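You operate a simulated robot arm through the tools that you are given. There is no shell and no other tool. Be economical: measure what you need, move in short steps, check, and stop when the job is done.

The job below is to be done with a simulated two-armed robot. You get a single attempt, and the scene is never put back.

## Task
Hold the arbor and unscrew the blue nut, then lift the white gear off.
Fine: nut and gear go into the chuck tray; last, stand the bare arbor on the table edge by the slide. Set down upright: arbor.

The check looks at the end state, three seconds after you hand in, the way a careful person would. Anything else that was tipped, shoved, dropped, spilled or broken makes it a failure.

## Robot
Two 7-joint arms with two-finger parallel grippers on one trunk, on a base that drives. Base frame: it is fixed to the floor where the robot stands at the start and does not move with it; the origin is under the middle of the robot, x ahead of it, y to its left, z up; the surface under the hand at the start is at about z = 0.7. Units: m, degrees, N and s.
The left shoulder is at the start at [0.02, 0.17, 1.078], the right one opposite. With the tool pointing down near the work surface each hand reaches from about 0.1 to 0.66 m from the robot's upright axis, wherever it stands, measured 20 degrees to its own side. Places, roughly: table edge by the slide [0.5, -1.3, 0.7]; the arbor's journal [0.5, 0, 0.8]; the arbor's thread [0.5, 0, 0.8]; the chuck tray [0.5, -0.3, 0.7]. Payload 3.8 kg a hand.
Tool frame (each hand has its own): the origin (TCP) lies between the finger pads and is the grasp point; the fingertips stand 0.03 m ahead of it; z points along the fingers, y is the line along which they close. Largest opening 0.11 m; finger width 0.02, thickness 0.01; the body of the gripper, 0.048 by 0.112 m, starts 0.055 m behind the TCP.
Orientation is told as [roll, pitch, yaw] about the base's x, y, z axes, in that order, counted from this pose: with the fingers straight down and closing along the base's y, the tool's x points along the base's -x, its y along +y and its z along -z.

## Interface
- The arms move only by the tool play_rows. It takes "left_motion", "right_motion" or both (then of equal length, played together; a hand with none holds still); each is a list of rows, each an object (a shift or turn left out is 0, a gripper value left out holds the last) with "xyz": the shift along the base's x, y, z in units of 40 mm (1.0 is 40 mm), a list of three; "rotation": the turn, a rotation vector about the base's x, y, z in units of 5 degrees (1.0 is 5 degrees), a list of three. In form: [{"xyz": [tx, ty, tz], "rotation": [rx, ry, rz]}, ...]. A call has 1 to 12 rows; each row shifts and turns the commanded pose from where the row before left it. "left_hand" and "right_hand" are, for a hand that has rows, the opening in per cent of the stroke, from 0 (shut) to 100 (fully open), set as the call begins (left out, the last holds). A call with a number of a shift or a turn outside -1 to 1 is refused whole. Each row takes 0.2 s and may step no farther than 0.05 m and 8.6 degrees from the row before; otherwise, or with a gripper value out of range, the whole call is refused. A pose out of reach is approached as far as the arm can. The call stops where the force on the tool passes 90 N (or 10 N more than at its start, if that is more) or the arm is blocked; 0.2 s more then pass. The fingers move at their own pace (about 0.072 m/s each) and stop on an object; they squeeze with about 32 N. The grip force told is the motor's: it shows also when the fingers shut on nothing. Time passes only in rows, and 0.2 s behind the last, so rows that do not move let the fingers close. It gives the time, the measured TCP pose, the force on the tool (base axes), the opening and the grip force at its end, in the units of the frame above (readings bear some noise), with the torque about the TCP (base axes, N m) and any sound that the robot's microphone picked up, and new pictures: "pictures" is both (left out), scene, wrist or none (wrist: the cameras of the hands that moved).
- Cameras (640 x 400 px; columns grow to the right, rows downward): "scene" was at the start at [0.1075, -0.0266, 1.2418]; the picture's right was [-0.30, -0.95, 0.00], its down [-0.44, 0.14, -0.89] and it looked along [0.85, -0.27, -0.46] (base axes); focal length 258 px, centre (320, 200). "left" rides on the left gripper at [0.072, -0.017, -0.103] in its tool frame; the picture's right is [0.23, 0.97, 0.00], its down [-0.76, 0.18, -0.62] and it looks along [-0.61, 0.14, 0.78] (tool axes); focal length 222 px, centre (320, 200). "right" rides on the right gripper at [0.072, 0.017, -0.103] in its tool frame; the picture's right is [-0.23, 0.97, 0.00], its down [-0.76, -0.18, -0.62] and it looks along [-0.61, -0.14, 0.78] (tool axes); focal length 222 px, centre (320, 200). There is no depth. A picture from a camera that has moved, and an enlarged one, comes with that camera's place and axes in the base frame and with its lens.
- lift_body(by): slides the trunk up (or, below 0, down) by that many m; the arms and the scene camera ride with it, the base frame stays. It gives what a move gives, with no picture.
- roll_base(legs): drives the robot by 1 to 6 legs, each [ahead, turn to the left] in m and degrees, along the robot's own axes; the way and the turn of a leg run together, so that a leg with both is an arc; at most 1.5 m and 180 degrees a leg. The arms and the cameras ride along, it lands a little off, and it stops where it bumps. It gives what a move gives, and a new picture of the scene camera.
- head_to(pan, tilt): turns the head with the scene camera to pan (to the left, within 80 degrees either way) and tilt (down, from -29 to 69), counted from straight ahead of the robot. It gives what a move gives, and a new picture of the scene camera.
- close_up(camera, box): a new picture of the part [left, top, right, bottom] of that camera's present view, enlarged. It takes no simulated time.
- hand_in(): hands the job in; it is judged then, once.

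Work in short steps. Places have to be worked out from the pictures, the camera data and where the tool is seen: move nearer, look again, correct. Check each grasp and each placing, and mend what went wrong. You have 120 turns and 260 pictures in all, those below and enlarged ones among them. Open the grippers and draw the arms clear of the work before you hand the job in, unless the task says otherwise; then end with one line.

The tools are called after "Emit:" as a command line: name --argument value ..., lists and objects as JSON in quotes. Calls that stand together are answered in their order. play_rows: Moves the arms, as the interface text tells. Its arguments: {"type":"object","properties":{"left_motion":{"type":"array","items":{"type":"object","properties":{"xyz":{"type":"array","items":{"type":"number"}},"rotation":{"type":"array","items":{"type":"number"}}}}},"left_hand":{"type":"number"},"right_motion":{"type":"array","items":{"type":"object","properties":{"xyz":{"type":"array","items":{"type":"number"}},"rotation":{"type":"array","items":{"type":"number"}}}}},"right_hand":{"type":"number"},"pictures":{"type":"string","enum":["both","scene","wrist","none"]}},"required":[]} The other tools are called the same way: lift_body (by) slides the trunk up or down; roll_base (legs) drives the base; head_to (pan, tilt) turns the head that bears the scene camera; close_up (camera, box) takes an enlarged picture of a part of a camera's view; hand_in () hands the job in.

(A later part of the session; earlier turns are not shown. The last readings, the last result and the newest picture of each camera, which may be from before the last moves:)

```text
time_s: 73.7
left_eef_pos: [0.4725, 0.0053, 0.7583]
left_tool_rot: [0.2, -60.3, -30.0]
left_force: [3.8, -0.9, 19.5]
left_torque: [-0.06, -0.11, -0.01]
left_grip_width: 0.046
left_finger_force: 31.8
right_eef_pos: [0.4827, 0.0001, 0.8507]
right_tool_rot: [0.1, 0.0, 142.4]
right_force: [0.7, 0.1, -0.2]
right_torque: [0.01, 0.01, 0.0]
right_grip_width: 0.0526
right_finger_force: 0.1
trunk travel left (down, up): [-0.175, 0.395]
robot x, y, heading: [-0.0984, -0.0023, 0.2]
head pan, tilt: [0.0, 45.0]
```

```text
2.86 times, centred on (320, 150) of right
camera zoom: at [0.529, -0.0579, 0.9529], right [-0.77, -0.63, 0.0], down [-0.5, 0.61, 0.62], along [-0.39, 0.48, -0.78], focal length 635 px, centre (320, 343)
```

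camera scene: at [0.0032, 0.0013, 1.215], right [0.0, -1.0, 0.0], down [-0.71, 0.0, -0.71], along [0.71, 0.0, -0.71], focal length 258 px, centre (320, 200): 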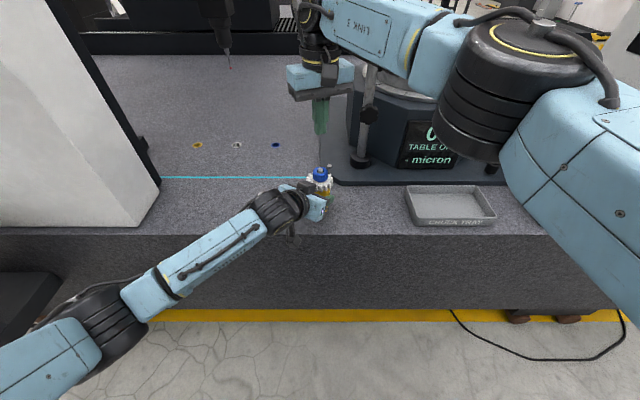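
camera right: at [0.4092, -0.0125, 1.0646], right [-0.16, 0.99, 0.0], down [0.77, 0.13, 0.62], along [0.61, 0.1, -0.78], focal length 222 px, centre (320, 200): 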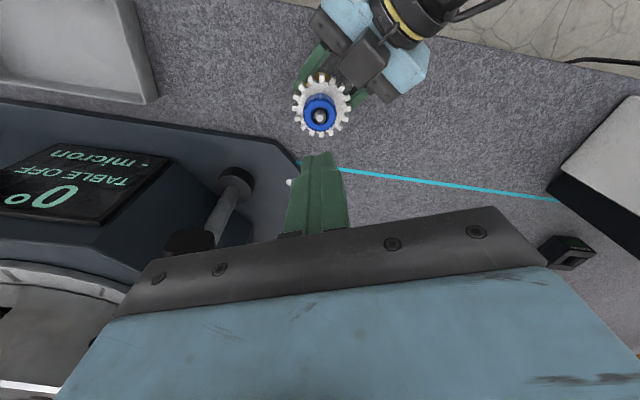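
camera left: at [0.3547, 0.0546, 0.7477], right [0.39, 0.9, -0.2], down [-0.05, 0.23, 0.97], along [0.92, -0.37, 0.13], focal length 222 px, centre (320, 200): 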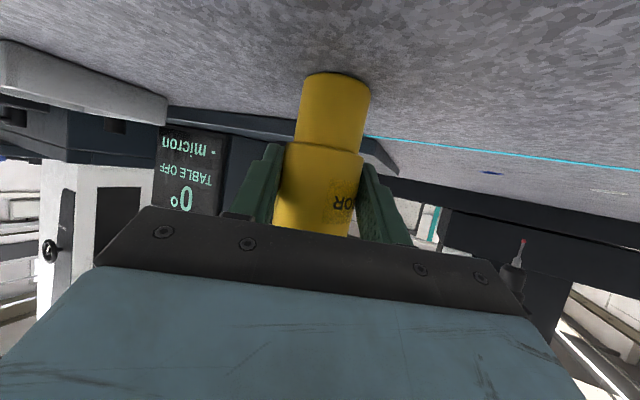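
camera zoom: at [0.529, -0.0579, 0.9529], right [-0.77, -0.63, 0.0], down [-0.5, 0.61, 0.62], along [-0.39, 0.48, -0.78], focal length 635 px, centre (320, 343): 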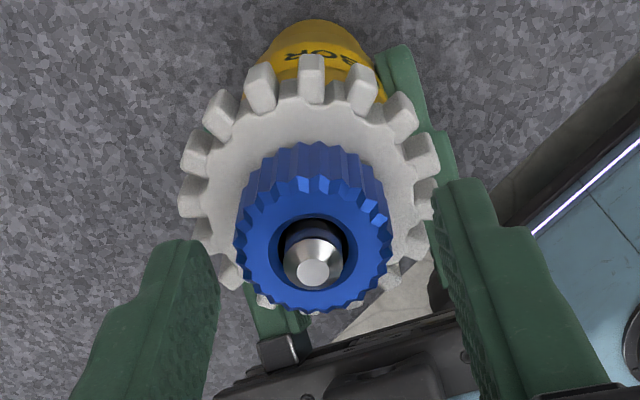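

The arbor is seated again (pressed at 20 N) with ~1° lean; the pin is near (0.4845, −0.0015). I recentre the right hand, close on the nut and turn the first 60°, watching torque.

Emit:
play_rows --right_motion '[{"xyz": [0.04, -0.05, 0]}, {}]' --pictures "none"

Emit:
play_rows --right_motion '[{}, {}, {}]' --right_hand 0 --pictures "none"

Emit:
play_rows --right_motion '[{"rotation": [0, 0, 1]}, {"rotation": [0, 0, 1]}, {"rotation": [0, 0, 1]}, {"rotation": [0, 0, 1]}, {"rotation": [0, 0, 1]}, {"rotation": [0, 0, 1]}, {"rotation": [0, 0, 1]}, {"rotation": [0, 0, 1]}, {"rotation": [0, 0, 1]}, {"rotation": [0, 0, 1]}, {"rotation": [0, 0, 1]}, {"rotation": [0, 0, 1]}]' --pictures "none"

Emit:
close_up --camera "scene" --box '[290, 150, 350, 200]'

Emit:
close_up --camera "left" --box '[220, 50, 420, 250]'

```text
time_s: 74.3
left_eef_pos: [0.4722, 0.0074, 0.7577]
left_tool_rot: [0.1, -60.1, -30.1]
left_force: [2.9, -1.2, 19.6]
left_torque: [-0.05, -0.1, 0.02]
left_grip_width: 0.0459
left_finger_force: 31.8
right_eef_pos: [0.4844, -0.0012, 0.8495]
right_tool_rot: [-0.1, 0.0, 142.5]
right_force: [0.0, -0.8, 0.2]
right_torque: [0.03, -0.01, 0.02]
right_grip_width: 0.0527
right_finger_force: 0.1
trunk travel left (down, up): [-0.175, 0.395]
robot x, y, heading: [-0.1022, 0.0006, -0.2]
head pan, tilt: [0.0, 45.0]
```

```text
time_s: 75.1
left_eef_pos: [0.4714, 0.0068, 0.7586]
left_tool_rot: [0.0, -60.2, -30.0]
left_force: [-1.2, -1.7, 20.0]
left_torque: [0.05, -0.52, -0.04]
left_grip_width: 0.0462
left_finger_force: 31.7
right_eef_pos: [0.4848, -0.0018, 0.8493]
right_tool_rot: [-0.1, 0.1, 142.5]
right_force: [7.9, 4.7, -0.9]
right_torque: [0.37, -0.42, 0.0]
right_grip_width: 0.0321
right_finger_force: 32.3
trunk travel left (down, up): [-0.175, 0.395]
robot x, y, heading: [-0.0977, 0.0001, 0.2]
head pan, tilt: [0.0, 45.0]
```

```text
time_s: 77.7
left_eef_pos: [0.4719, 0.0061, 0.758]
left_tool_rot: [0.1, -60.2, -29.9]
left_force: [0.3, -3.7, 16.6]
left_torque: [0.09, 0.05, 0.25]
left_grip_width: 0.0461
left_finger_force: 31.9
right_eef_pos: [0.4829, -0.0018, 0.8507]
right_tool_rot: [0.1, 0.0, -157.4]
right_force: [0.1, 2.6, -0.9]
right_torque: [-0.07, 0.03, -0.34]
right_grip_width: 0.0323
right_finger_force: 32.3
trunk travel left (down, up): [-0.175, 0.395]
robot x, y, heading: [-0.1013, -0.0005, 0.0]
head pan, tilt: [0.0, 45.0]
```

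```text
8.00 times, centred on (320, 175) of scene
camera zoom: at [0.0017, 0.0012, 1.2152], right [0.0, -1.0, 0.0], down [-0.71, 0.0, -0.71], along [0.71, 0.0, -0.71], focal length 2061 px, centre (320, 400)
```

zoom: 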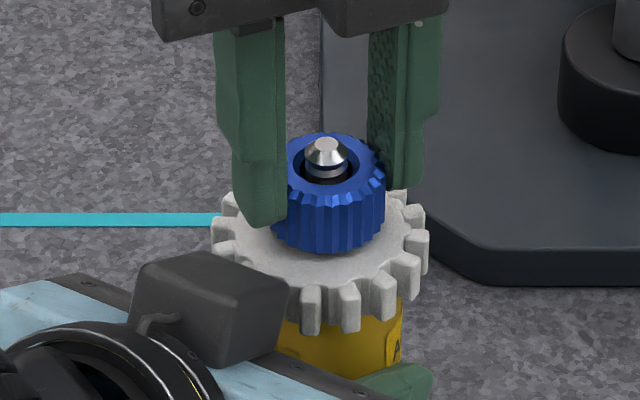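

```text
2.00 times, centred on (320, 150) of left
camera zoom: at [0.3543, 0.0551, 0.745], right [0.39, 0.9, -0.2], down [-0.05, 0.23, 0.97], along [0.92, -0.37, 0.14], focal length 444 px, centre (320, 300)
```

zoom: 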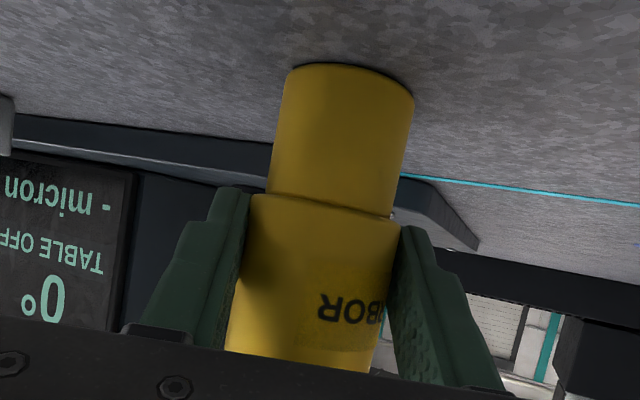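

Torque is now 0.34 N·m where the first turns were free: I think the nut is past its thread but cocked on a slightly leaning pin. I release both hands so the arbor stands true by itself, then regrip it squarely.

Emit:
play_rows --right_motion '[{}, {}]' --right_hand 48 --pictures "none"

Emit:
play_rows --left_motion '[{}, {}, {}]' --left_hand 65 --pictures "none"

Emit:
close_up --camera "left" --box '[220, 50, 420, 250]'

Emit:
close_up --camera "scene" --box '[290, 150, 350, 200]'

Emit:
close_up --camera "right" --box '[250, 80, 390, 220]'

```text
time_s: 78.3
left_eef_pos: [0.4723, 0.0071, 0.7575]
left_tool_rot: [0.1, -60.1, -30.0]
left_force: [0.6, -3.5, 16.6]
left_torque: [-0.16, -0.01, -0.01]
left_grip_width: 0.0461
left_finger_force: 32.5
right_eef_pos: [0.4847, -0.0024, 0.8503]
right_tool_rot: [0.1, 0.0, -157.5]
right_force: [1.0, 0.4, 0.2]
right_torque: [-0.01, -0.01, 0.0]
right_grip_width: 0.0527
right_finger_force: 0.0
trunk travel left (down, up): [-0.175, 0.395]
robot x, y, heading: [-0.1006, 0.0001, -0.0]
head pan, tilt: [0.0, 45.0]
```

```text
time_s: 79.1
left_eef_pos: [0.4727, 0.0064, 0.757]
left_tool_rot: [0.0, -60.0, -29.8]
left_force: [-0.7, 0.0, 1.1]
left_torque: [-0.04, -0.01, 0.0]
left_grip_width: 0.0714
left_finger_force: 0.0
right_eef_pos: [0.4864, -0.0014, 0.8497]
right_tool_rot: [0.0, 0.0, -157.6]
right_force: [-0.9, 0.0, 1.2]
right_torque: [-0.03, -0.04, 0.0]
right_grip_width: 0.0529
right_finger_force: 0.1
trunk travel left (down, up): [-0.175, 0.395]
robot x, y, heading: [-0.096, 0.0002, -0.0]
head pan, tilt: [0.0, 45.0]
```

```text
2.00 times, centred on (320, 150) of left
camera zoom: at [0.3548, 0.0555, 0.7439], right [0.39, 0.9, -0.2], down [-0.05, 0.23, 0.97], along [0.92, -0.37, 0.13], focal length 444 px, centre (320, 300)
```

zoom: 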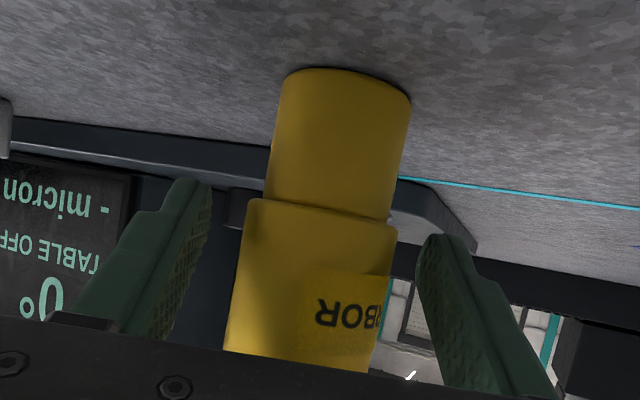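

```text
8.00 times, centred on (320, 175) of scene
camera zoom: at [0.0029, 0.0013, 1.2151], right [0.0, -1.0, 0.0], down [-0.71, 0.0, -0.71], along [0.71, 0.0, -0.71], focal length 2061 px, centre (320, 400)
```

zoom: 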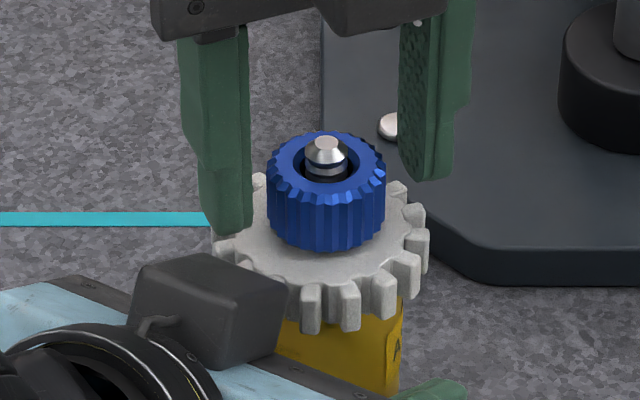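

```text
2.86 times, centred on (320, 150) of right
camera zoom: at [0.5575, 0.0105, 0.9524], right [0.16, -0.99, 0.0], down [-0.77, -0.13, 0.62], along [-0.61, -0.1, -0.78], focal length 635 px, centre (320, 343)
```

zoom: 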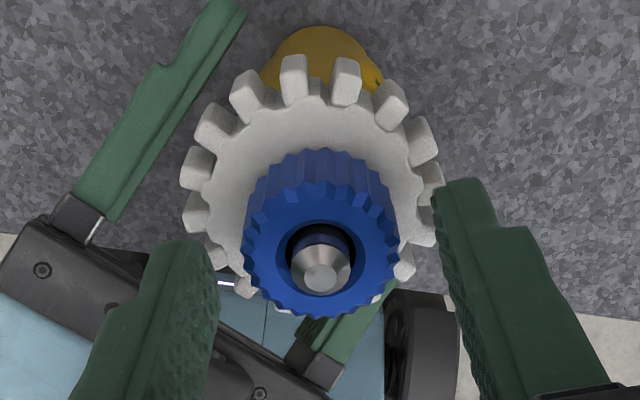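

The arbor stands freely and the nut stays ~2–3 mm up, so the thread (or friction) still holds it. I regrip the arbor and then grip the nut, reading the side forces.

Emit:
play_rows --left_motion '[{}, {}, {}]' --left_hand 0 --pictures "none"

Emit:
play_rows --right_motion '[{"rotation": [0, 0, -1]}, {"rotation": [0, 0, -1]}, {"rotation": [0, 0, -1]}, {"rotation": [0, 0, -1]}, {"rotation": [0, 0, -1]}, {"rotation": [0, 0, -1]}, {"rotation": [0, 0, -1]}, {"rotation": [0, 0, -1]}, {"rotation": [0, 0, -1]}, {"rotation": [0, 0, -1]}, {"rotation": [0, 0, -1]}, {"rotation": [0, 0, -1]}]' --pictures "none"

Emit:
close_up --camera "right" --box '[250, 80, 390, 220]'

Emit:
play_rows --right_motion '[{}, {}, {}]' --right_hand 0 --pictures "none"

Emit:
close_up --camera "scene" --box '[290, 150, 350, 200]'

```text
time_s: 79.9
left_eef_pos: [0.4719, 0.0053, 0.7561]
left_tool_rot: [0.0, -59.8, -29.9]
left_force: [-0.7, -0.2, 0.1]
left_torque: [0.06, 0.04, 0.02]
left_grip_width: 0.0461
left_finger_force: 32.0
right_eef_pos: [0.4847, -0.0015, 0.8483]
right_tool_rot: [0.1, -0.1, -157.6]
right_force: [-0.1, 0.2, 0.1]
right_torque: [0.02, 0.01, 0.01]
right_grip_width: 0.0526
right_finger_force: 0.0
trunk travel left (down, up): [-0.175, 0.395]
robot x, y, heading: [-0.0976, 0.0002, -0.1]
head pan, tilt: [0.0, 45.0]
```

```text
time_s: 82.5
left_eef_pos: [0.4722, 0.0063, 0.7562]
left_tool_rot: [-0.1, -59.8, -29.9]
left_force: [-0.7, -0.5, -1.1]
left_torque: [0.02, 0.08, -0.02]
left_grip_width: 0.0459
left_finger_force: 32.6
right_eef_pos: [0.4838, -0.0024, 0.8492]
right_tool_rot: [0.0, 0.0, 142.3]
right_force: [0.1, 0.2, 1.4]
right_torque: [-0.01, 0.04, 0.01]
right_grip_width: 0.0529
right_finger_force: 0.0
trunk travel left (down, up): [-0.175, 0.395]
robot x, y, heading: [-0.1012, -0.0013, 0.1]
head pan, tilt: [0.0, 45.0]
```

```text
2.86 times, centred on (320, 150) of right
camera zoom: at [0.5315, -0.0596, 0.9522], right [-0.77, -0.63, 0.0], down [-0.5, 0.61, 0.62], along [-0.39, 0.48, -0.78], focal length 635 px, centre (320, 343)
```

zoom: 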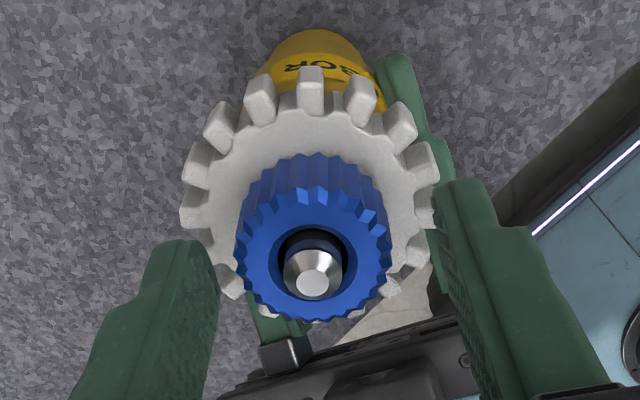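

```text
time_s: 83.3
left_eef_pos: [0.4727, 0.0064, 0.7561]
left_tool_rot: [0.0, -60.0, -29.8]
left_force: [-6.3, -3.2, 0.5]
left_torque: [0.29, -0.3, -0.1]
left_grip_width: 0.0461
left_finger_force: 32.2
right_eef_pos: [0.486, -0.0017, 0.8496]
right_tool_rot: [-0.1, -0.1, 142.5]
right_force: [6.1, 4.9, -0.5]
right_torque: [0.2, -0.25, -0.04]
right_grip_width: 0.0325
right_finger_force: 32.5
trunk travel left (down, up): [-0.175, 0.395]
robot x, y, heading: [-0.1003, 0.001, -0.1]
head pan, tilt: [0.0, 45.0]
```

```text
8.00 times, centred on (320, 175) of scene
camera zoom: at [0.0031, 0.0014, 1.215], right [0.0, -1.0, 0.0], down [-0.71, 0.0, -0.71], along [0.71, 0.0, -0.71], focal length 2061 px, centre (320, 400)
```

zoom: 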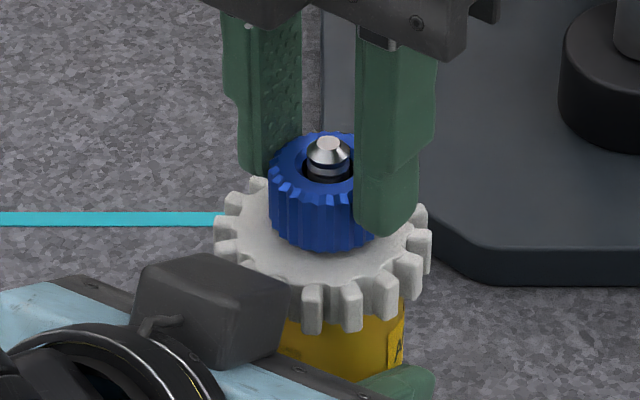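

Side force is ~8 N; I shift the hand ~1.3 mm to relieve it and turn 120°, then compare nut height and torque.

Emit:
play_rows --right_motion '[{"xyz": [0.03, 0.02, 0]}, {"rotation": [0, 0, 1]}, {"rotation": [0, 0, 1]}, {"rotation": [0, 0, 1]}, {"rotation": [0, 0, 1]}, {"rotation": [0, 0, 1]}, {"rotation": [0, 0, 1]}, {"rotation": [0, 0, 1]}, {"rotation": [0, 0, 1]}, {"rotation": [0, 0, 1]}, {"rotation": [0, 0, 1]}, {"rotation": [0, 0, 1]}]' --pictures "none"

Emit:
play_rows --right_motion '[{"rotation": [0, 0, 1]}, {"rotation": [0, 0, 1]}, {"rotation": [0, 0, 1]}, {"rotation": [0, 0, 1]}, {"rotation": [0, 0, 1]}, {"rotation": [0, 0, 1]}, {"rotation": [0, 0, 1]}, {"rotation": [0, 0, 1]}, {"rotation": [0, 0, 1]}, {"rotation": [0, 0, 1]}, {"rotation": [0, 0, 1]}, {"rotation": [0, 0, 1]}]' --pictures "none"

Emit:
close_up --camera "scene" --box '[290, 150, 350, 200]'

Emit:
close_up --camera "left" --box '[220, 50, 420, 250]'

Emit:
close_up --camera "right" --box '[250, 80, 390, 220]'

```text
time_s: 85.9
left_eef_pos: [0.4722, 0.0064, 0.7566]
left_tool_rot: [0.1, -59.9, -29.9]
left_force: [-0.3, -0.8, 0.4]
left_torque: [-0.09, 0.06, 0.32]
left_grip_width: 0.046
left_finger_force: 32.0
right_eef_pos: [0.4868, -0.0006, 0.8494]
right_tool_rot: [0.0, 0.0, -162.2]
right_force: [-0.1, 1.0, 0.4]
right_torque: [0.14, -0.02, -0.36]
right_grip_width: 0.0322
right_finger_force: 31.8
trunk travel left (down, up): [-0.175, 0.395]
robot x, y, heading: [-0.0991, 0.0048, -0.2]
head pan, tilt: [0.0, 45.0]
```

```text
time_s: 88.5
left_eef_pos: [0.4731, 0.0063, 0.7561]
left_tool_rot: [0.0, -60.0, -29.9]
left_force: [0.0, 2.5, -0.4]
left_torque: [0.04, 0.03, 0.31]
left_grip_width: 0.0459
left_finger_force: 32.1
right_eef_pos: [0.4866, -0.0017, 0.8493]
right_tool_rot: [0.0, 0.0, -102.4]
right_force: [-0.2, -1.6, -1.5]
right_torque: [-0.05, -0.01, -0.32]
right_grip_width: 0.0322
right_finger_force: 31.4
trunk travel left (down, up): [-0.175, 0.395]
robot x, y, heading: [-0.0972, 0.004, -0.1]
head pan, tilt: [0.0, 45.0]
```

```text
8.00 times, centred on (320, 175) of scene
camera zoom: at [0.0031, 0.0015, 1.215], right [0.0, -1.0, 0.0], down [-0.71, 0.0, -0.71], along [0.71, 0.0, -0.71], focal length 2061 px, centre (320, 400)
```

zoom: 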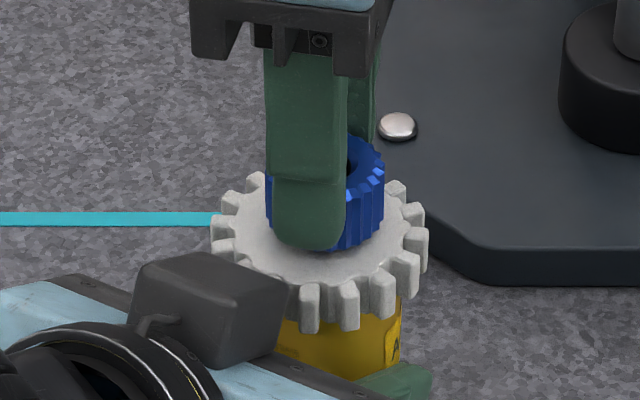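

```text
2.00 times, centred on (320, 150) of left
camera zoom: at [0.355, 0.0555, 0.7441], right [0.39, 0.9, -0.2], down [-0.05, 0.23, 0.97], along [0.92, -0.37, 0.13], focal length 444 px, centre (320, 300)
```

zoom: 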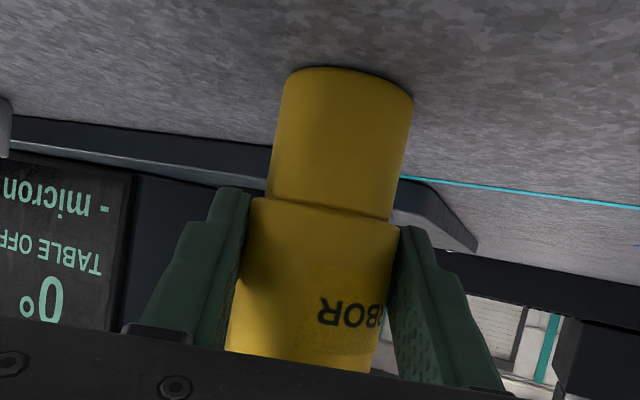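

```text
2.86 times, centred on (320, 150) of right
camera zoom: at [0.5179, 0.0661, 0.9521], right [0.9, -0.43, 0.0], down [-0.34, -0.71, 0.62], along [-0.27, -0.56, -0.78], focal length 635 px, centre (320, 343)
```

zoom: 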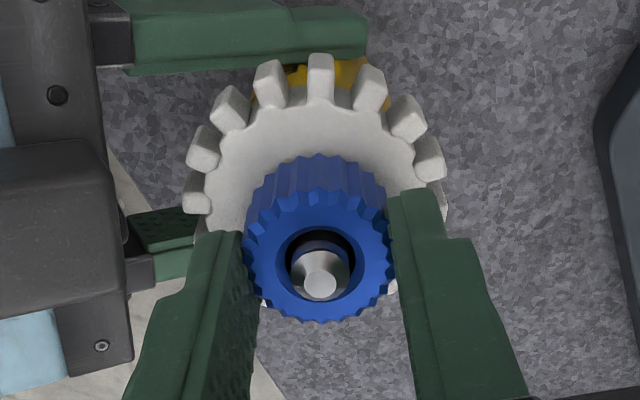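

Constant torque ≈0.33 N·m suggests the fingers may be slipping round a bound nut. I test the other direction by 20° with before/after enlargements of the knurl to see whether the nut itself turns.

Emit:
close_up --camera "scene" --box '[305, 160, 345, 185]'

Emit:
play_rows --right_motion '[{"rotation": [0, 0, -0.5]}, {"rotation": [0, 0, -0.5]}, {"rotation": [0, 0, -0.5]}, {"rotation": [0, 0, -0.5]}]' --pictures "none"

Emit:
close_up --camera "scene" --box '[305, 160, 345, 185]'

Emit:
play_rows --right_motion '[{"rotation": [0, 0, -0.5]}, {"rotation": [0, 0, -0.5]}, {"rotation": [0, 0, -0.5]}, {"rotation": [0, 0, -0.5]}]' --pictures "none"

Emit:
close_up --camera "scene" --box '[305, 160, 345, 185]'

```text
16.00 times, centred on (325, 172) of scene
camera zoom: at [0.0031, 0.0015, 1.215], right [0.0, -1.0, 0.0], down [-0.71, 0.0, -0.71], along [0.71, 0.0, -0.71], focal length 4121 px, centre (240, 640)
```

zoom: 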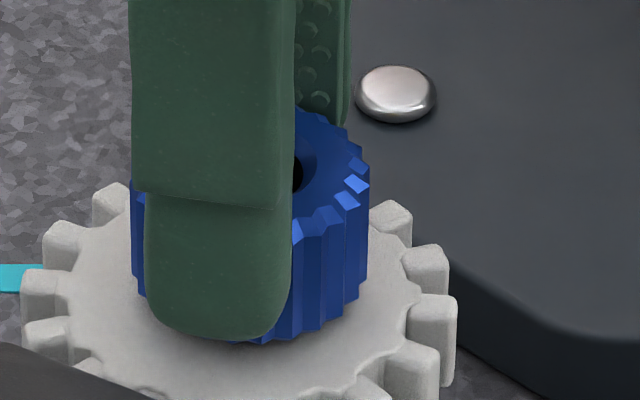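

```text
time_s: 89.5
left_eef_pos: [0.4727, 0.0058, 0.7566]
left_tool_rot: [0.0, -60.0, -30.0]
left_force: [-3.0, 4.3, 0.8]
left_torque: [-0.03, -0.2, -0.02]
left_grip_width: 0.046
left_finger_force: 32.5
right_eef_pos: [0.4863, -0.0009, 0.8493]
right_tool_rot: [0.0, 0.1, -112.6]
right_force: [3.4, -1.4, -1.1]
right_torque: [-0.13, -0.18, -0.02]
right_grip_width: 0.0324
right_finger_force: 32.3
trunk travel left (down, up): [-0.175, 0.395]
robot x, y, heading: [-0.0996, -0.0018, 0.2]
head pan, tilt: [0.0, 45.0]
```

```text
16.00 times, centred on (325, 172) of scene
camera zoom: at [0.0031, 0.0015, 1.215], right [0.0, -1.0, 0.0], down [-0.71, 0.0, -0.71], along [0.71, 0.0, -0.71], focal length 4121 px, centre (240, 640)
```

zoom: 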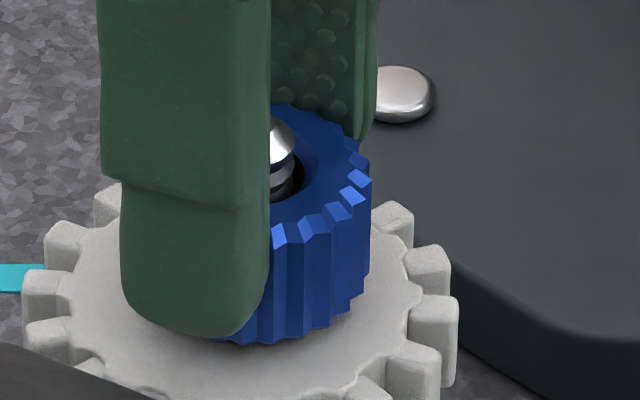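

```text
time_s: 90.5
left_eef_pos: [0.4729, 0.0068, 0.7555]
left_tool_rot: [0.1, -60.0, -29.9]
left_force: [0.0, 1.7, 0.4]
left_torque: [-0.03, 0.1, 0.03]
left_grip_width: 0.0459
left_finger_force: 32.1
right_eef_pos: [0.4868, -0.001, 0.8491]
right_tool_rot: [0.0, 0.0, -122.5]
right_force: [-0.3, -0.9, 0.0]
right_torque: [-0.08, 0.0, -0.03]
right_grip_width: 0.0321
right_finger_force: 32.2
trunk travel left (down, up): [-0.175, 0.395]
robot x, y, heading: [-0.0991, -0.0019, -0.1]
head pan, tilt: [0.0, 45.0]
```

```text
16.00 times, centred on (325, 172) of scene
camera zoom: at [0.0029, 0.0013, 1.2151], right [0.0, -1.0, 0.0], down [-0.71, 0.0, -0.71], along [0.71, 0.0, -0.71], focal length 4121 px, centre (240, 640)
```

zoom: 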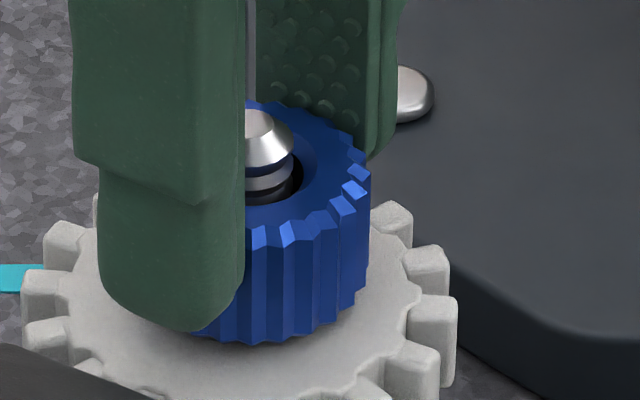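

Turning clockwise is free (≈0 torque) and the nut visibly moves with the fingers, while counter-clockwise binds. That hints a left-hand thread; I turn clockwise ~100° more and compare nut height.

Emit:
play_rows --right_motion '[{"rotation": [0, 0, -1]}, {"rotation": [0, 0, -1]}, {"rotation": [0, 0, -1]}, {"rotation": [0, 0, -1]}, {"rotation": [0, 0, -1]}, {"rotation": [0, 0, -1]}, {"rotation": [0, 0, -1]}, {"rotation": [0, 0, -1]}, {"rotation": [0, 0, -1]}, {"rotation": [0, 0, -1]}, {"rotation": [0, 0, -1]}, {"rotation": [0, 0, -1]}]' --pictures "none"

Emit:
play_rows --right_motion '[{"rotation": [0, 0, -1]}, {"rotation": [0, 0, -1]}, {"rotation": [0, 0, -1]}, {"rotation": [0, 0, -1]}, {"rotation": [0, 0, -1]}, {"rotation": [0, 0, -1]}, {"rotation": [0, 0, -1]}, {"rotation": [0, 0, -1]}, {"rotation": [0, 0, -1]}, {"rotation": [0, 0, -1]}, {"rotation": [0, 0, -1]}, {"rotation": [0, 0, -1]}]' --pictures "none"

Emit:
close_up --camera "scene" --box '[290, 150, 350, 200]'

Emit:
close_up --camera "right" --box '[250, 80, 390, 220]'

```text
time_s: 93.1
left_eef_pos: [0.4722, 0.0071, 0.7574]
left_tool_rot: [0.0, -59.9, -29.9]
left_force: [2.3, 0.7, -0.4]
left_torque: [0.0, 0.09, 0.04]
left_grip_width: 0.0459
left_finger_force: 32.3
right_eef_pos: [0.486, -0.0022, 0.8493]
right_tool_rot: [-0.1, 0.0, 177.4]
right_force: [-1.8, -1.1, 3.9]
right_torque: [-0.13, 0.07, 0.04]
right_grip_width: 0.0323
right_finger_force: 31.6
trunk travel left (down, up): [-0.175, 0.395]
robot x, y, heading: [-0.0962, 0.0034, 0.3]
head pan, tilt: [0.0, 45.0]
```

```text
time_s: 95.7
left_eef_pos: [0.4722, 0.0078, 0.7562]
left_tool_rot: [0.0, -60.0, -29.9]
left_force: [-2.1, 1.6, 0.4]
left_torque: [0.01, -0.11, 0.01]
left_grip_width: 0.0456
left_finger_force: 31.8
right_eef_pos: [0.4859, 0.0001, 0.8492]
right_tool_rot: [0.1, 0.0, 117.4]
right_force: [3.4, -0.6, 1.1]
right_torque: [-0.03, -0.09, 0.0]
right_grip_width: 0.0319
right_finger_force: 32.2
trunk travel left (down, up): [-0.175, 0.395]
robot x, y, heading: [-0.0972, 0.0018, -0.0]
head pan, tilt: [0.0, 45.0]
```

```text
8.00 times, centred on (320, 175) of scene
camera zoom: at [0.003, 0.0014, 1.2151], right [0.0, -1.0, 0.0], down [-0.71, 0.0, -0.71], along [0.71, 0.0, -0.71], focal length 2061 px, centre (320, 400)
```

zoom: 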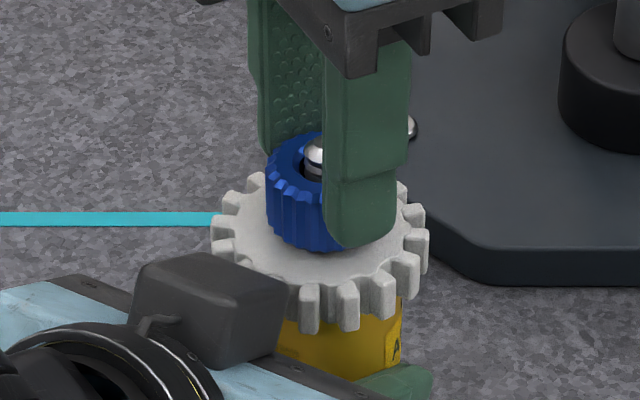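

```text
2.86 times, centred on (320, 150) of right
camera zoom: at [0.5039, -0.0733, 0.9522], right [-0.97, -0.25, 0.0], down [-0.19, 0.76, 0.62], along [-0.15, 0.6, -0.78], focal length 635 px, centre (320, 343)
```

zoom: 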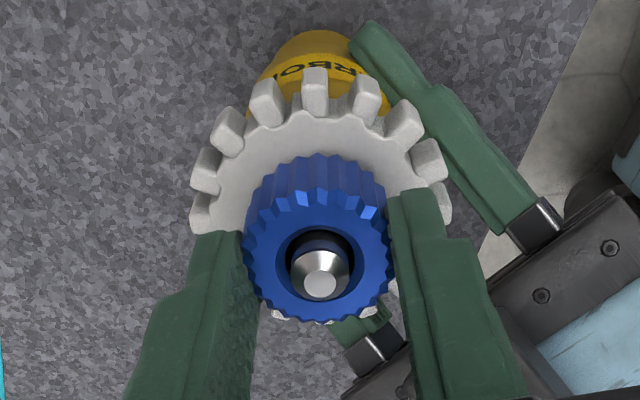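

140° clockwise passed with no torque. I release the nut to see its resting height.

Emit:
play_rows --right_motion '[{}, {}, {}]' --right_hand 48 --pictures "none"

Emit:
close_up --camera "right" --box '[250, 80, 390, 220]'

Emit:
close_up --camera "scene" --box '[290, 150, 350, 200]'

```text
time_s: 96.5
left_eef_pos: [0.4733, 0.0059, 0.7562]
left_tool_rot: [0.0, -60.0, -29.9]
left_force: [-0.4, 1.1, -0.2]
left_torque: [0.06, 0.13, -0.02]
left_grip_width: 0.0459
left_finger_force: 32.4
right_eef_pos: [0.4864, -0.0012, 0.8492]
right_tool_rot: [0.0, -0.1, 117.5]
right_force: [0.2, 0.1, 0.0]
right_torque: [-0.01, -0.01, -0.03]
right_grip_width: 0.0529
right_finger_force: 0.0
trunk travel left (down, up): [-0.175, 0.395]
robot x, y, heading: [-0.0967, 0.0001, -0.2]
head pan, tilt: [0.0, 45.0]
```

```text
2.86 times, centred on (320, 150) of right
camera zoom: at [0.5039, -0.0731, 0.9522], right [-0.97, -0.25, 0.0], down [-0.19, 0.76, 0.62], along [-0.15, 0.6, -0.78], focal length 635 px, centre (320, 343)
```

zoom: 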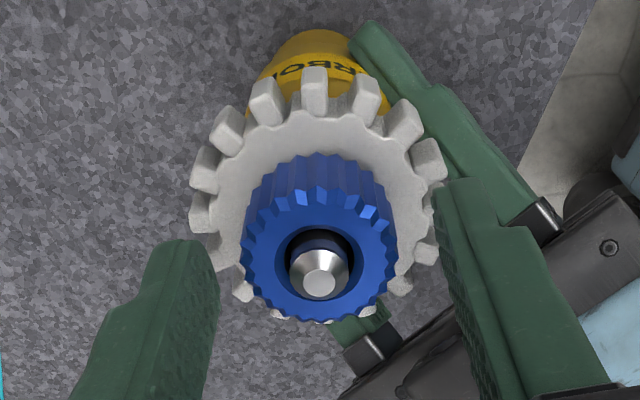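

```text
8.00 times, centred on (320, 175) of scene
camera zoom: at [0.0029, 0.0014, 1.2151], right [0.0, -1.0, 0.0], down [-0.71, 0.0, -0.71], along [0.71, 0.0, -0.71], focal length 2061 px, centre (320, 400)
```

zoom: 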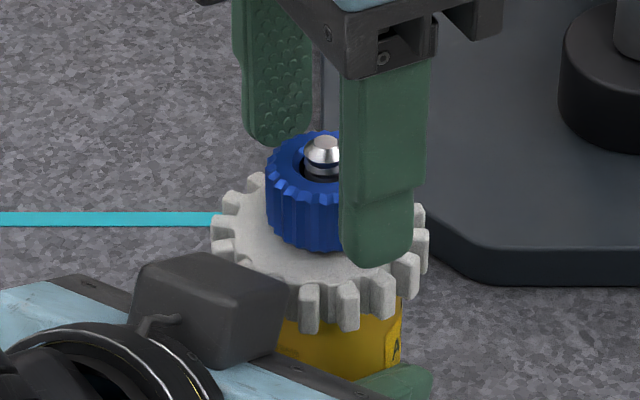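

Height looks unchanged. Maybe my pull had jammed it and backing off freed it; I regrip and try counter-clockwise again, reading torque after 30° and 60°.

Emit:
play_rows --right_motion '[{}, {}, {}]' --right_hand 0 --pictures "none"

Emit:
play_rows --right_motion '[{"rotation": [0, 0, 1]}, {"rotation": [0, 0, 1]}, {"rotation": [0, 0, 1]}, {"rotation": [0, 0, 1]}, {"rotation": [0, 0, 1]}, {"rotation": [0, 0, 1]}]' --pictures "none"

Emit:
play_rows --right_motion '[{"rotation": [0, 0, 1]}, {"rotation": [0, 0, 1]}, {"rotation": [0, 0, 1]}, {"rotation": [0, 0, 1]}, {"rotation": [0, 0, 1]}, {"rotation": [0, 0, 1]}]' --pictures "none"

Emit:
play_rows --right_motion '[{"rotation": [0, 0, 1]}, {"rotation": [0, 0, 1]}, {"rotation": [0, 0, 1]}, {"rotation": [0, 0, 1]}, {"rotation": [0, 0, 1]}, {"rotation": [0, 0, 1]}, {"rotation": [0, 0, 1]}, {"rotation": [0, 0, 1]}, {"rotation": [0, 0, 1]}, {"rotation": [0, 0, 1]}, {"rotation": [0, 0, 1]}, {"rotation": [0, 0, 1]}]' --pictures "none"

Emit:
play_rows --right_motion '[{"rotation": [0, 0, 1]}, {"rotation": [0, 0, 1]}, {"rotation": [0, 0, 1]}, {"rotation": [0, 0, 1]}, {"rotation": [0, 0, 1]}, {"rotation": [0, 0, 1]}, {"rotation": [0, 0, 1]}, {"rotation": [0, 0, 1]}, {"rotation": [0, 0, 1]}, {"rotation": [0, 0, 1]}, {"rotation": [0, 0, 1]}, {"rotation": [0, 0, 1]}]' --pictures "none"

Emit:
close_up --camera "scene" --box '[290, 150, 350, 200]'

```text
time_s: 97.3
left_eef_pos: [0.4724, 0.007, 0.7564]
left_tool_rot: [-0.1, -60.0, -29.9]
left_force: [-0.3, 0.1, -0.4]
left_torque: [0.09, 0.13, -0.01]
left_grip_width: 0.046
left_finger_force: 31.7
right_eef_pos: [0.4862, -0.0017, 0.85]
right_tool_rot: [0.0, 0.0, 117.5]
right_force: [-1.3, 0.7, -0.2]
right_torque: [0.03, 0.05, 0.02]
right_grip_width: 0.0319
right_finger_force: 31.9
trunk travel left (down, up): [-0.175, 0.395]
robot x, y, heading: [-0.0996, -0.0012, -0.1]
head pan, tilt: [0.0, 45.0]
```

```text
time_s: 98.7
left_eef_pos: [0.4721, 0.0064, 0.7548]
left_tool_rot: [-0.1, -60.0, -29.9]
left_force: [0.4, -1.9, 0.3]
left_torque: [0.04, 0.1, 0.02]
left_grip_width: 0.0461
left_finger_force: 31.7
right_eef_pos: [0.4845, 0.0001, 0.8494]
right_tool_rot: [0.0, 0.0, 147.7]
right_force: [-1.6, 0.0, 1.4]
right_torque: [0.06, 0.01, -0.03]
right_grip_width: 0.0322
right_finger_force: 32.0
trunk travel left (down, up): [-0.175, 0.395]
robot x, y, heading: [-0.1009, -0.0011, -0.1]
head pan, tilt: [0.0, 45.0]
```

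```text
time_s: 100.1
left_eef_pos: [0.4726, 0.0064, 0.7564]
left_tool_rot: [0.0, -60.0, -29.9]
left_force: [1.7, -0.7, 0.3]
left_torque: [-0.05, 0.18, -0.01]
left_grip_width: 0.0461
left_finger_force: 32.3
right_eef_pos: [0.486, -0.0008, 0.8498]
right_tool_rot: [-0.1, 0.0, 177.6]
right_force: [-1.9, -1.4, 1.0]
right_torque: [-0.08, 0.0, 0.01]
right_grip_width: 0.0323
right_finger_force: 31.7
trunk travel left (down, up): [-0.175, 0.395]
robot x, y, heading: [-0.0963, 0.0003, 0.2]
head pan, tilt: [0.0, 45.0]
```

```text
time_s: 102.7
left_eef_pos: [0.4727, 0.007, 0.7571]
left_tool_rot: [0.0, -60.0, -29.8]
left_force: [-2.1, 1.1, 0.3]
left_torque: [-0.07, -0.23, 0.03]
left_grip_width: 0.0462
left_finger_force: 31.7
right_eef_pos: [0.4862, -0.0009, 0.8493]
right_tool_rot: [0.0, 0.0, -122.5]
right_force: [2.6, -1.9, 0.7]
right_torque: [-0.14, -0.11, -0.01]
right_grip_width: 0.032
right_finger_force: 31.9
trunk travel left (down, up): [-0.175, 0.395]
robot x, y, heading: [-0.097, 0.0021, -0.1]
head pan, tilt: [0.0, 45.0]
```

```text
time_s: 105.3
left_eef_pos: [0.4723, 0.0062, 0.7558]
left_tool_rot: [0.0, -60.1, -29.9]
left_force: [0.5, 1.3, 0.4]
left_torque: [0.08, 0.0, 0.02]
left_grip_width: 0.0462
left_finger_force: 31.6
right_eef_pos: [0.4863, -0.0022, 0.8496]
right_tool_rot: [0.0, 0.0, -62.5]
right_force: [-0.1, -0.7, -0.9]
right_torque: [0.01, 0.02, 0.04]
right_grip_width: 0.0322
right_finger_force: 32.5
trunk travel left (down, up): [-0.175, 0.395]
robot x, y, heading: [-0.0972, 0.0006, 0.1]
head pan, tilt: [0.0, 45.0]
```

```text
8.00 times, centred on (320, 175) of scene
camera zoom: at [0.003, 0.0014, 1.2151], right [0.0, -1.0, 0.0], down [-0.71, 0.0, -0.71], along [0.71, 0.0, -0.71], focal length 2061 px, centre (320, 400)
```

zoom: 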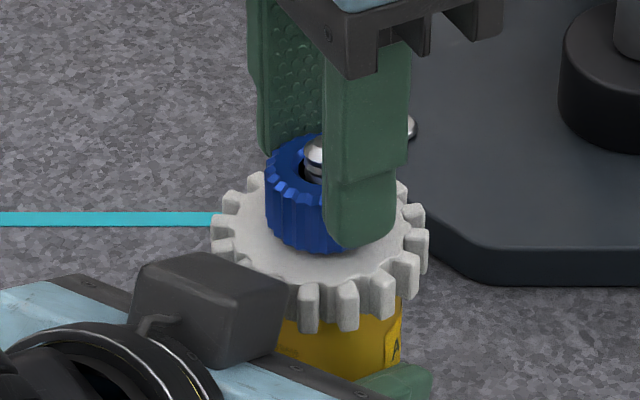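

Counter-clockwise is free again through 180° (past where it had bound). I continue to +22° and release to see whether the nut drops.

Emit:
play_rows --right_motion '[{"rotation": [0, 0, 1]}, {"rotation": [0, 0, 1]}, {"rotation": [0, 0, 1]}, {"rotation": [0, 0, 1]}, {"rotation": [0, 0, 1]}, {"rotation": [0, 0, 1]}, {"rotation": [0, 0, 1]}, {"rotation": [0, 0, 1]}, {"rotation": [0, 0, 1]}, {"rotation": [0, 0, 1]}, {"rotation": [0, 0, 1]}, {"rotation": [0, 0, 1]}]' --pictures "none"

Emit:
play_rows --right_motion '[{"rotation": [0, 0, 1]}, {"rotation": [0, 0, 1]}, {"rotation": [0, 0, 1]}, {"rotation": [0, 0, 1]}, {"rotation": [0, 0, 1]}]' --pictures "none"

Emit:
close_up --camera "scene" --box '[290, 150, 350, 200]'

Emit:
play_rows --right_motion '[{}, {}]' --right_hand 48 --pictures "none"

Emit:
close_up --camera "scene" --box '[290, 150, 350, 200]'

```text
time_s: 107.9
left_eef_pos: [0.4719, 0.0066, 0.756]
left_tool_rot: [0.0, -60.0, -29.9]
left_force: [0.1, 0.7, 0.5]
left_torque: [-0.01, 0.01, -0.01]
left_grip_width: 0.046
left_finger_force: 31.7
right_eef_pos: [0.4848, -0.0015, 0.8496]
right_tool_rot: [-0.1, 0.0, -2.4]
right_force: [0.4, 0.6, 0.5]
right_torque: [0.0, -0.02, -0.02]
right_grip_width: 0.0322
right_finger_force: 32.1
trunk travel left (down, up): [-0.175, 0.395]
robot x, y, heading: [-0.1019, -0.0008, -0.2]
head pan, tilt: [0.0, 45.0]
```

```text
time_s: 109.1
left_eef_pos: [0.4735, 0.0072, 0.7561]
left_tool_rot: [0.0, -60.0, -29.9]
left_force: [0.6, -0.1, -0.4]
left_torque: [0.05, 0.04, -0.03]
left_grip_width: 0.0459
left_finger_force: 32.4
right_eef_pos: [0.4859, -0.0021, 0.8492]
right_tool_rot: [0.0, 0.0, 22.5]
right_force: [0.1, -0.2, 1.3]
right_torque: [-0.02, -0.02, 0.0]
right_grip_width: 0.0324
right_finger_force: 31.8
trunk travel left (down, up): [-0.175, 0.395]
robot x, y, heading: [-0.0971, -0.0028, 0.1]
head pan, tilt: [0.0, 45.0]
```

```text
8.00 times, centred on (320, 175) of scene
camera zoom: at [0.003, 0.0013, 1.2151], right [0.0, -1.0, 0.0], down [-0.71, 0.0, -0.71], along [0.71, 0.0, -0.71], focal length 2061 px, centre (320, 400)
```

zoom: 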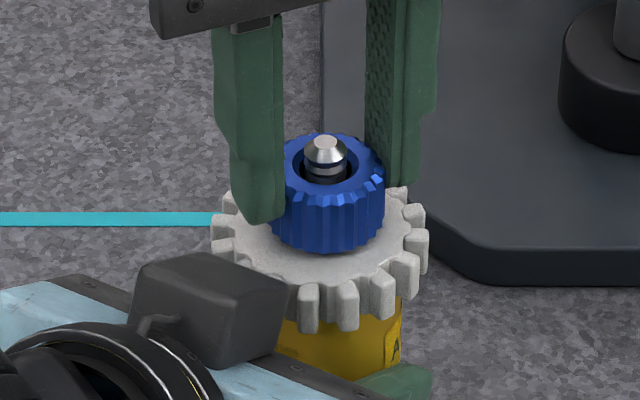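

```text
time_s: 109.7
left_eef_pos: [0.4727, 0.0077, 0.757]
left_tool_rot: [0.0, -60.0, -29.9]
left_force: [0.7, 0.9, 0.2]
left_torque: [-0.02, -0.02, -0.02]
left_grip_width: 0.046
left_finger_force: 32.1
right_eef_pos: [0.4855, -0.0012, 0.8496]
right_tool_rot: [-0.1, 0.0, 22.5]
right_force: [0.1, 0.5, 0.5]
right_torque: [0.03, 0.01, 0.0]
right_grip_width: 0.0526
right_finger_force: 0.1
trunk travel left (down, up): [-0.175, 0.395]
robot x, y, heading: [-0.1001, 0.0, -0.1]
head pan, tilt: [0.0, 45.0]
```

```text
8.00 times, centred on (320, 175) of scene
camera zoom: at [0.003, 0.0013, 1.2151], right [0.0, -1.0, 0.0], down [-0.71, 0.0, -0.71], along [0.71, 0.0, -0.71], focal length 2061 px, centre (320, 400)
```

zoom: 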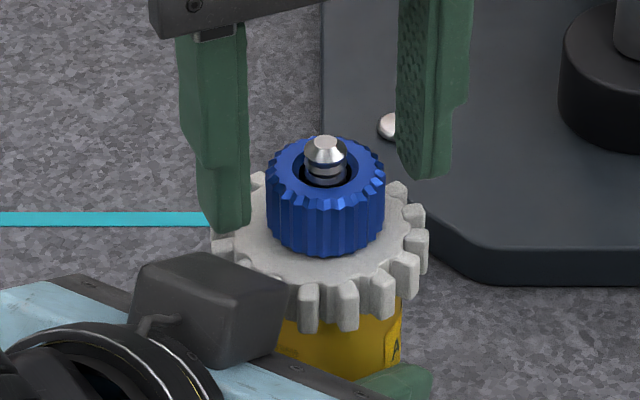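

The nut dropped ~2 mm on release, so it is loose again with axial play. I regrip and lift only in 2 mm steps, stopping at the first sign of pull.

Emit:
play_rows --right_motion '[{"xyz": [0, 0, -0.03]}, {}]' --pictures "none"

Emit:
play_rows --right_motion '[{}, {}, {}]' --right_hand 0 --pictures "none"

Emit:
play_rows --right_motion '[{"xyz": [0, 0, 0.05]}, {}]' --pictures "none"

Emit:
play_rows --right_motion '[{"xyz": [0, 0, 0.05]}, {}]' --pictures "none"

Emit:
close_up --camera "scene" --box '[290, 150, 350, 200]'

```text
time_s: 110.3
left_eef_pos: [0.4726, 0.0056, 0.7562]
left_tool_rot: [0.0, -60.0, -30.0]
left_force: [0.0, 0.1, 0.8]
left_torque: [0.01, 0.0, 0.04]
left_grip_width: 0.046
left_finger_force: 31.7
right_eef_pos: [0.4857, -0.0016, 0.8481]
right_tool_rot: [0.0, 0.0, 22.4]
right_force: [-0.2, -0.9, -0.3]
right_torque: [0.04, 0.01, 0.02]
right_grip_width: 0.0529
right_finger_force: 0.0
trunk travel left (down, up): [-0.175, 0.395]
robot x, y, heading: [-0.1002, -0.0008, -0.4]
head pan, tilt: [0.0, 45.0]
```

```text
time_s: 111.1
left_eef_pos: [0.4729, 0.0065, 0.7567]
left_tool_rot: [0.1, -60.0, -29.9]
left_force: [0.5, -0.7, -0.2]
left_torque: [0.06, 0.01, 0.06]
left_grip_width: 0.0459
left_finger_force: 32.0
right_eef_pos: [0.4856, -0.0027, 0.8467]
right_tool_rot: [0.0, 0.0, 22.5]
right_force: [-0.8, -0.2, -0.1]
right_torque: [-0.01, 0.03, 0.02]
right_grip_width: 0.0321
right_finger_force: 31.6
trunk travel left (down, up): [-0.175, 0.395]
robot x, y, heading: [-0.0978, 0.0007, -0.2]
head pan, tilt: [0.0, 45.0]
```

```text
time_s: 111.7
left_eef_pos: [0.4721, 0.0062, 0.7557]
left_tool_rot: [0.0, -60.0, -29.8]
left_force: [0.6, -0.6, -0.5]
left_torque: [0.0, 0.03, 0.01]
left_grip_width: 0.0459
left_finger_force: 32.1
right_eef_pos: [0.4858, -0.0014, 0.8506]
right_tool_rot: [0.0, -0.1, 22.5]
right_force: [-0.1, -1.0, -0.4]
right_torque: [-0.03, -0.01, 0.05]
right_grip_width: 0.032
right_finger_force: 32.3
trunk travel left (down, up): [-0.175, 0.395]
robot x, y, heading: [-0.097, 0.0014, -0.1]
head pan, tilt: [0.0, 45.0]
```

```text
time_s: 112.3
left_eef_pos: [0.4733, 0.0074, 0.7558]
left_tool_rot: [0.1, -60.0, -29.9]
left_force: [-0.2, 0.0, 0.1]
left_torque: [0.01, -0.01, 0.0]
left_grip_width: 0.046
left_finger_force: 31.7
right_eef_pos: [0.4861, -0.0014, 0.8533]
right_tool_rot: [0.1, 0.0, 22.5]
right_force: [0.4, -0.7, -0.7]
right_torque: [0.02, 0.0, 0.01]
right_grip_width: 0.032
right_finger_force: 32.0
trunk travel left (down, up): [-0.175, 0.395]
robot x, y, heading: [-0.0983, 0.0014, 0.2]
head pan, tilt: [0.0, 45.0]
```

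```text
8.00 times, centred on (320, 175) of scene
camera zoom: at [0.003, 0.0013, 1.2151], right [0.0, -1.0, 0.0], down [-0.71, 0.0, -0.71], along [0.71, 0.0, -0.71], focal length 2061 px, centre (320, 400)
```

zoom: 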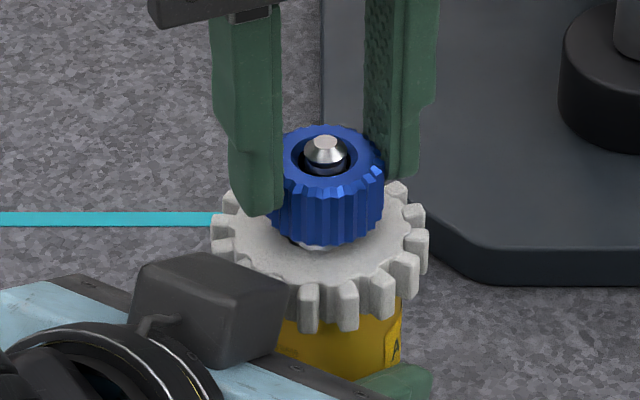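

The nut is clearly lifting freely with a gap beneath. I continue in 2 mm steps, reading force each time.

Emit:
play_rows --right_motion '[{"xyz": [0, 0, 0.05]}, {}]' --pictures "none"

Emit:
play_rows --right_motion '[{"xyz": [0, 0, 0.05]}, {}]' --pictures "none"

Emit:
play_rows --right_motion '[{"xyz": [0, 0, 0.05]}, {}]' --pictures "none"

Emit:
close_up --camera "scene" --box '[290, 150, 350, 200]'

```text
time_s: 112.9
left_eef_pos: [0.4732, 0.0063, 0.7567]
left_tool_rot: [-0.1, -60.1, -29.9]
left_force: [-0.3, -0.3, -0.4]
left_torque: [0.0, 0.0, 0.0]
left_grip_width: 0.0462
left_finger_force: 32.0
right_eef_pos: [0.486, -0.0008, 0.8539]
right_tool_rot: [-0.1, 0.0, 22.5]
right_force: [0.4, 0.6, -0.6]
right_torque: [-0.04, -0.02, -0.02]
right_grip_width: 0.0319
right_finger_force: 31.5
trunk travel left (down, up): [-0.175, 0.395]
robot x, y, heading: [-0.0967, -0.0025, -0.0]
head pan, tilt: [0.0, 45.0]
```

```text
time_s: 113.5
left_eef_pos: [0.4723, 0.0061, 0.7568]
left_tool_rot: [0.1, -60.0, -29.9]
left_force: [-0.4, 0.8, 0.6]
left_torque: [-0.02, 0.01, 0.01]
left_grip_width: 0.0463
left_finger_force: 31.7
right_eef_pos: [0.4862, -0.0011, 0.8559]
right_tool_rot: [-0.1, 0.0, 22.5]
right_force: [-0.9, 0.4, -0.4]
right_torque: [0.02, 0.02, 0.01]
right_grip_width: 0.032
right_finger_force: 31.8
trunk travel left (down, up): [-0.175, 0.395]
robot x, y, heading: [-0.1005, 0.002, -0.2]
head pan, tilt: [0.0, 45.0]
```

```text
time_s: 114.1
left_eef_pos: [0.4709, 0.0066, 0.7574]
left_tool_rot: [-0.1, -60.0, -29.8]
left_force: [-0.1, -0.1, -0.9]
left_torque: [-0.01, 0.01, 0.06]
left_grip_width: 0.046
left_finger_force: 31.8
right_eef_pos: [0.4858, -0.0011, 0.8564]
right_tool_rot: [0.0, 0.0, 22.6]
right_force: [-0.1, 1.3, -0.3]
right_torque: [0.0, -0.02, 0.03]
right_grip_width: 0.032
right_finger_force: 32.4
trunk travel left (down, up): [-0.175, 0.395]
robot x, y, heading: [-0.0991, 0.0011, 0.0]
head pan, tilt: [0.0, 45.0]
```

```text
8.00 times, centred on (320, 175) of scene
camera zoom: at [0.003, 0.0013, 1.2151], right [0.0, -1.0, 0.0], down [-0.71, 0.0, -0.71], along [0.71, 0.0, -0.71], focal length 2061 px, centre (320, 400)
```

zoom: 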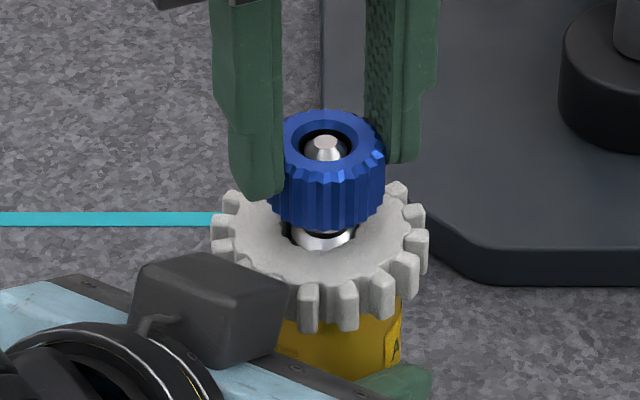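

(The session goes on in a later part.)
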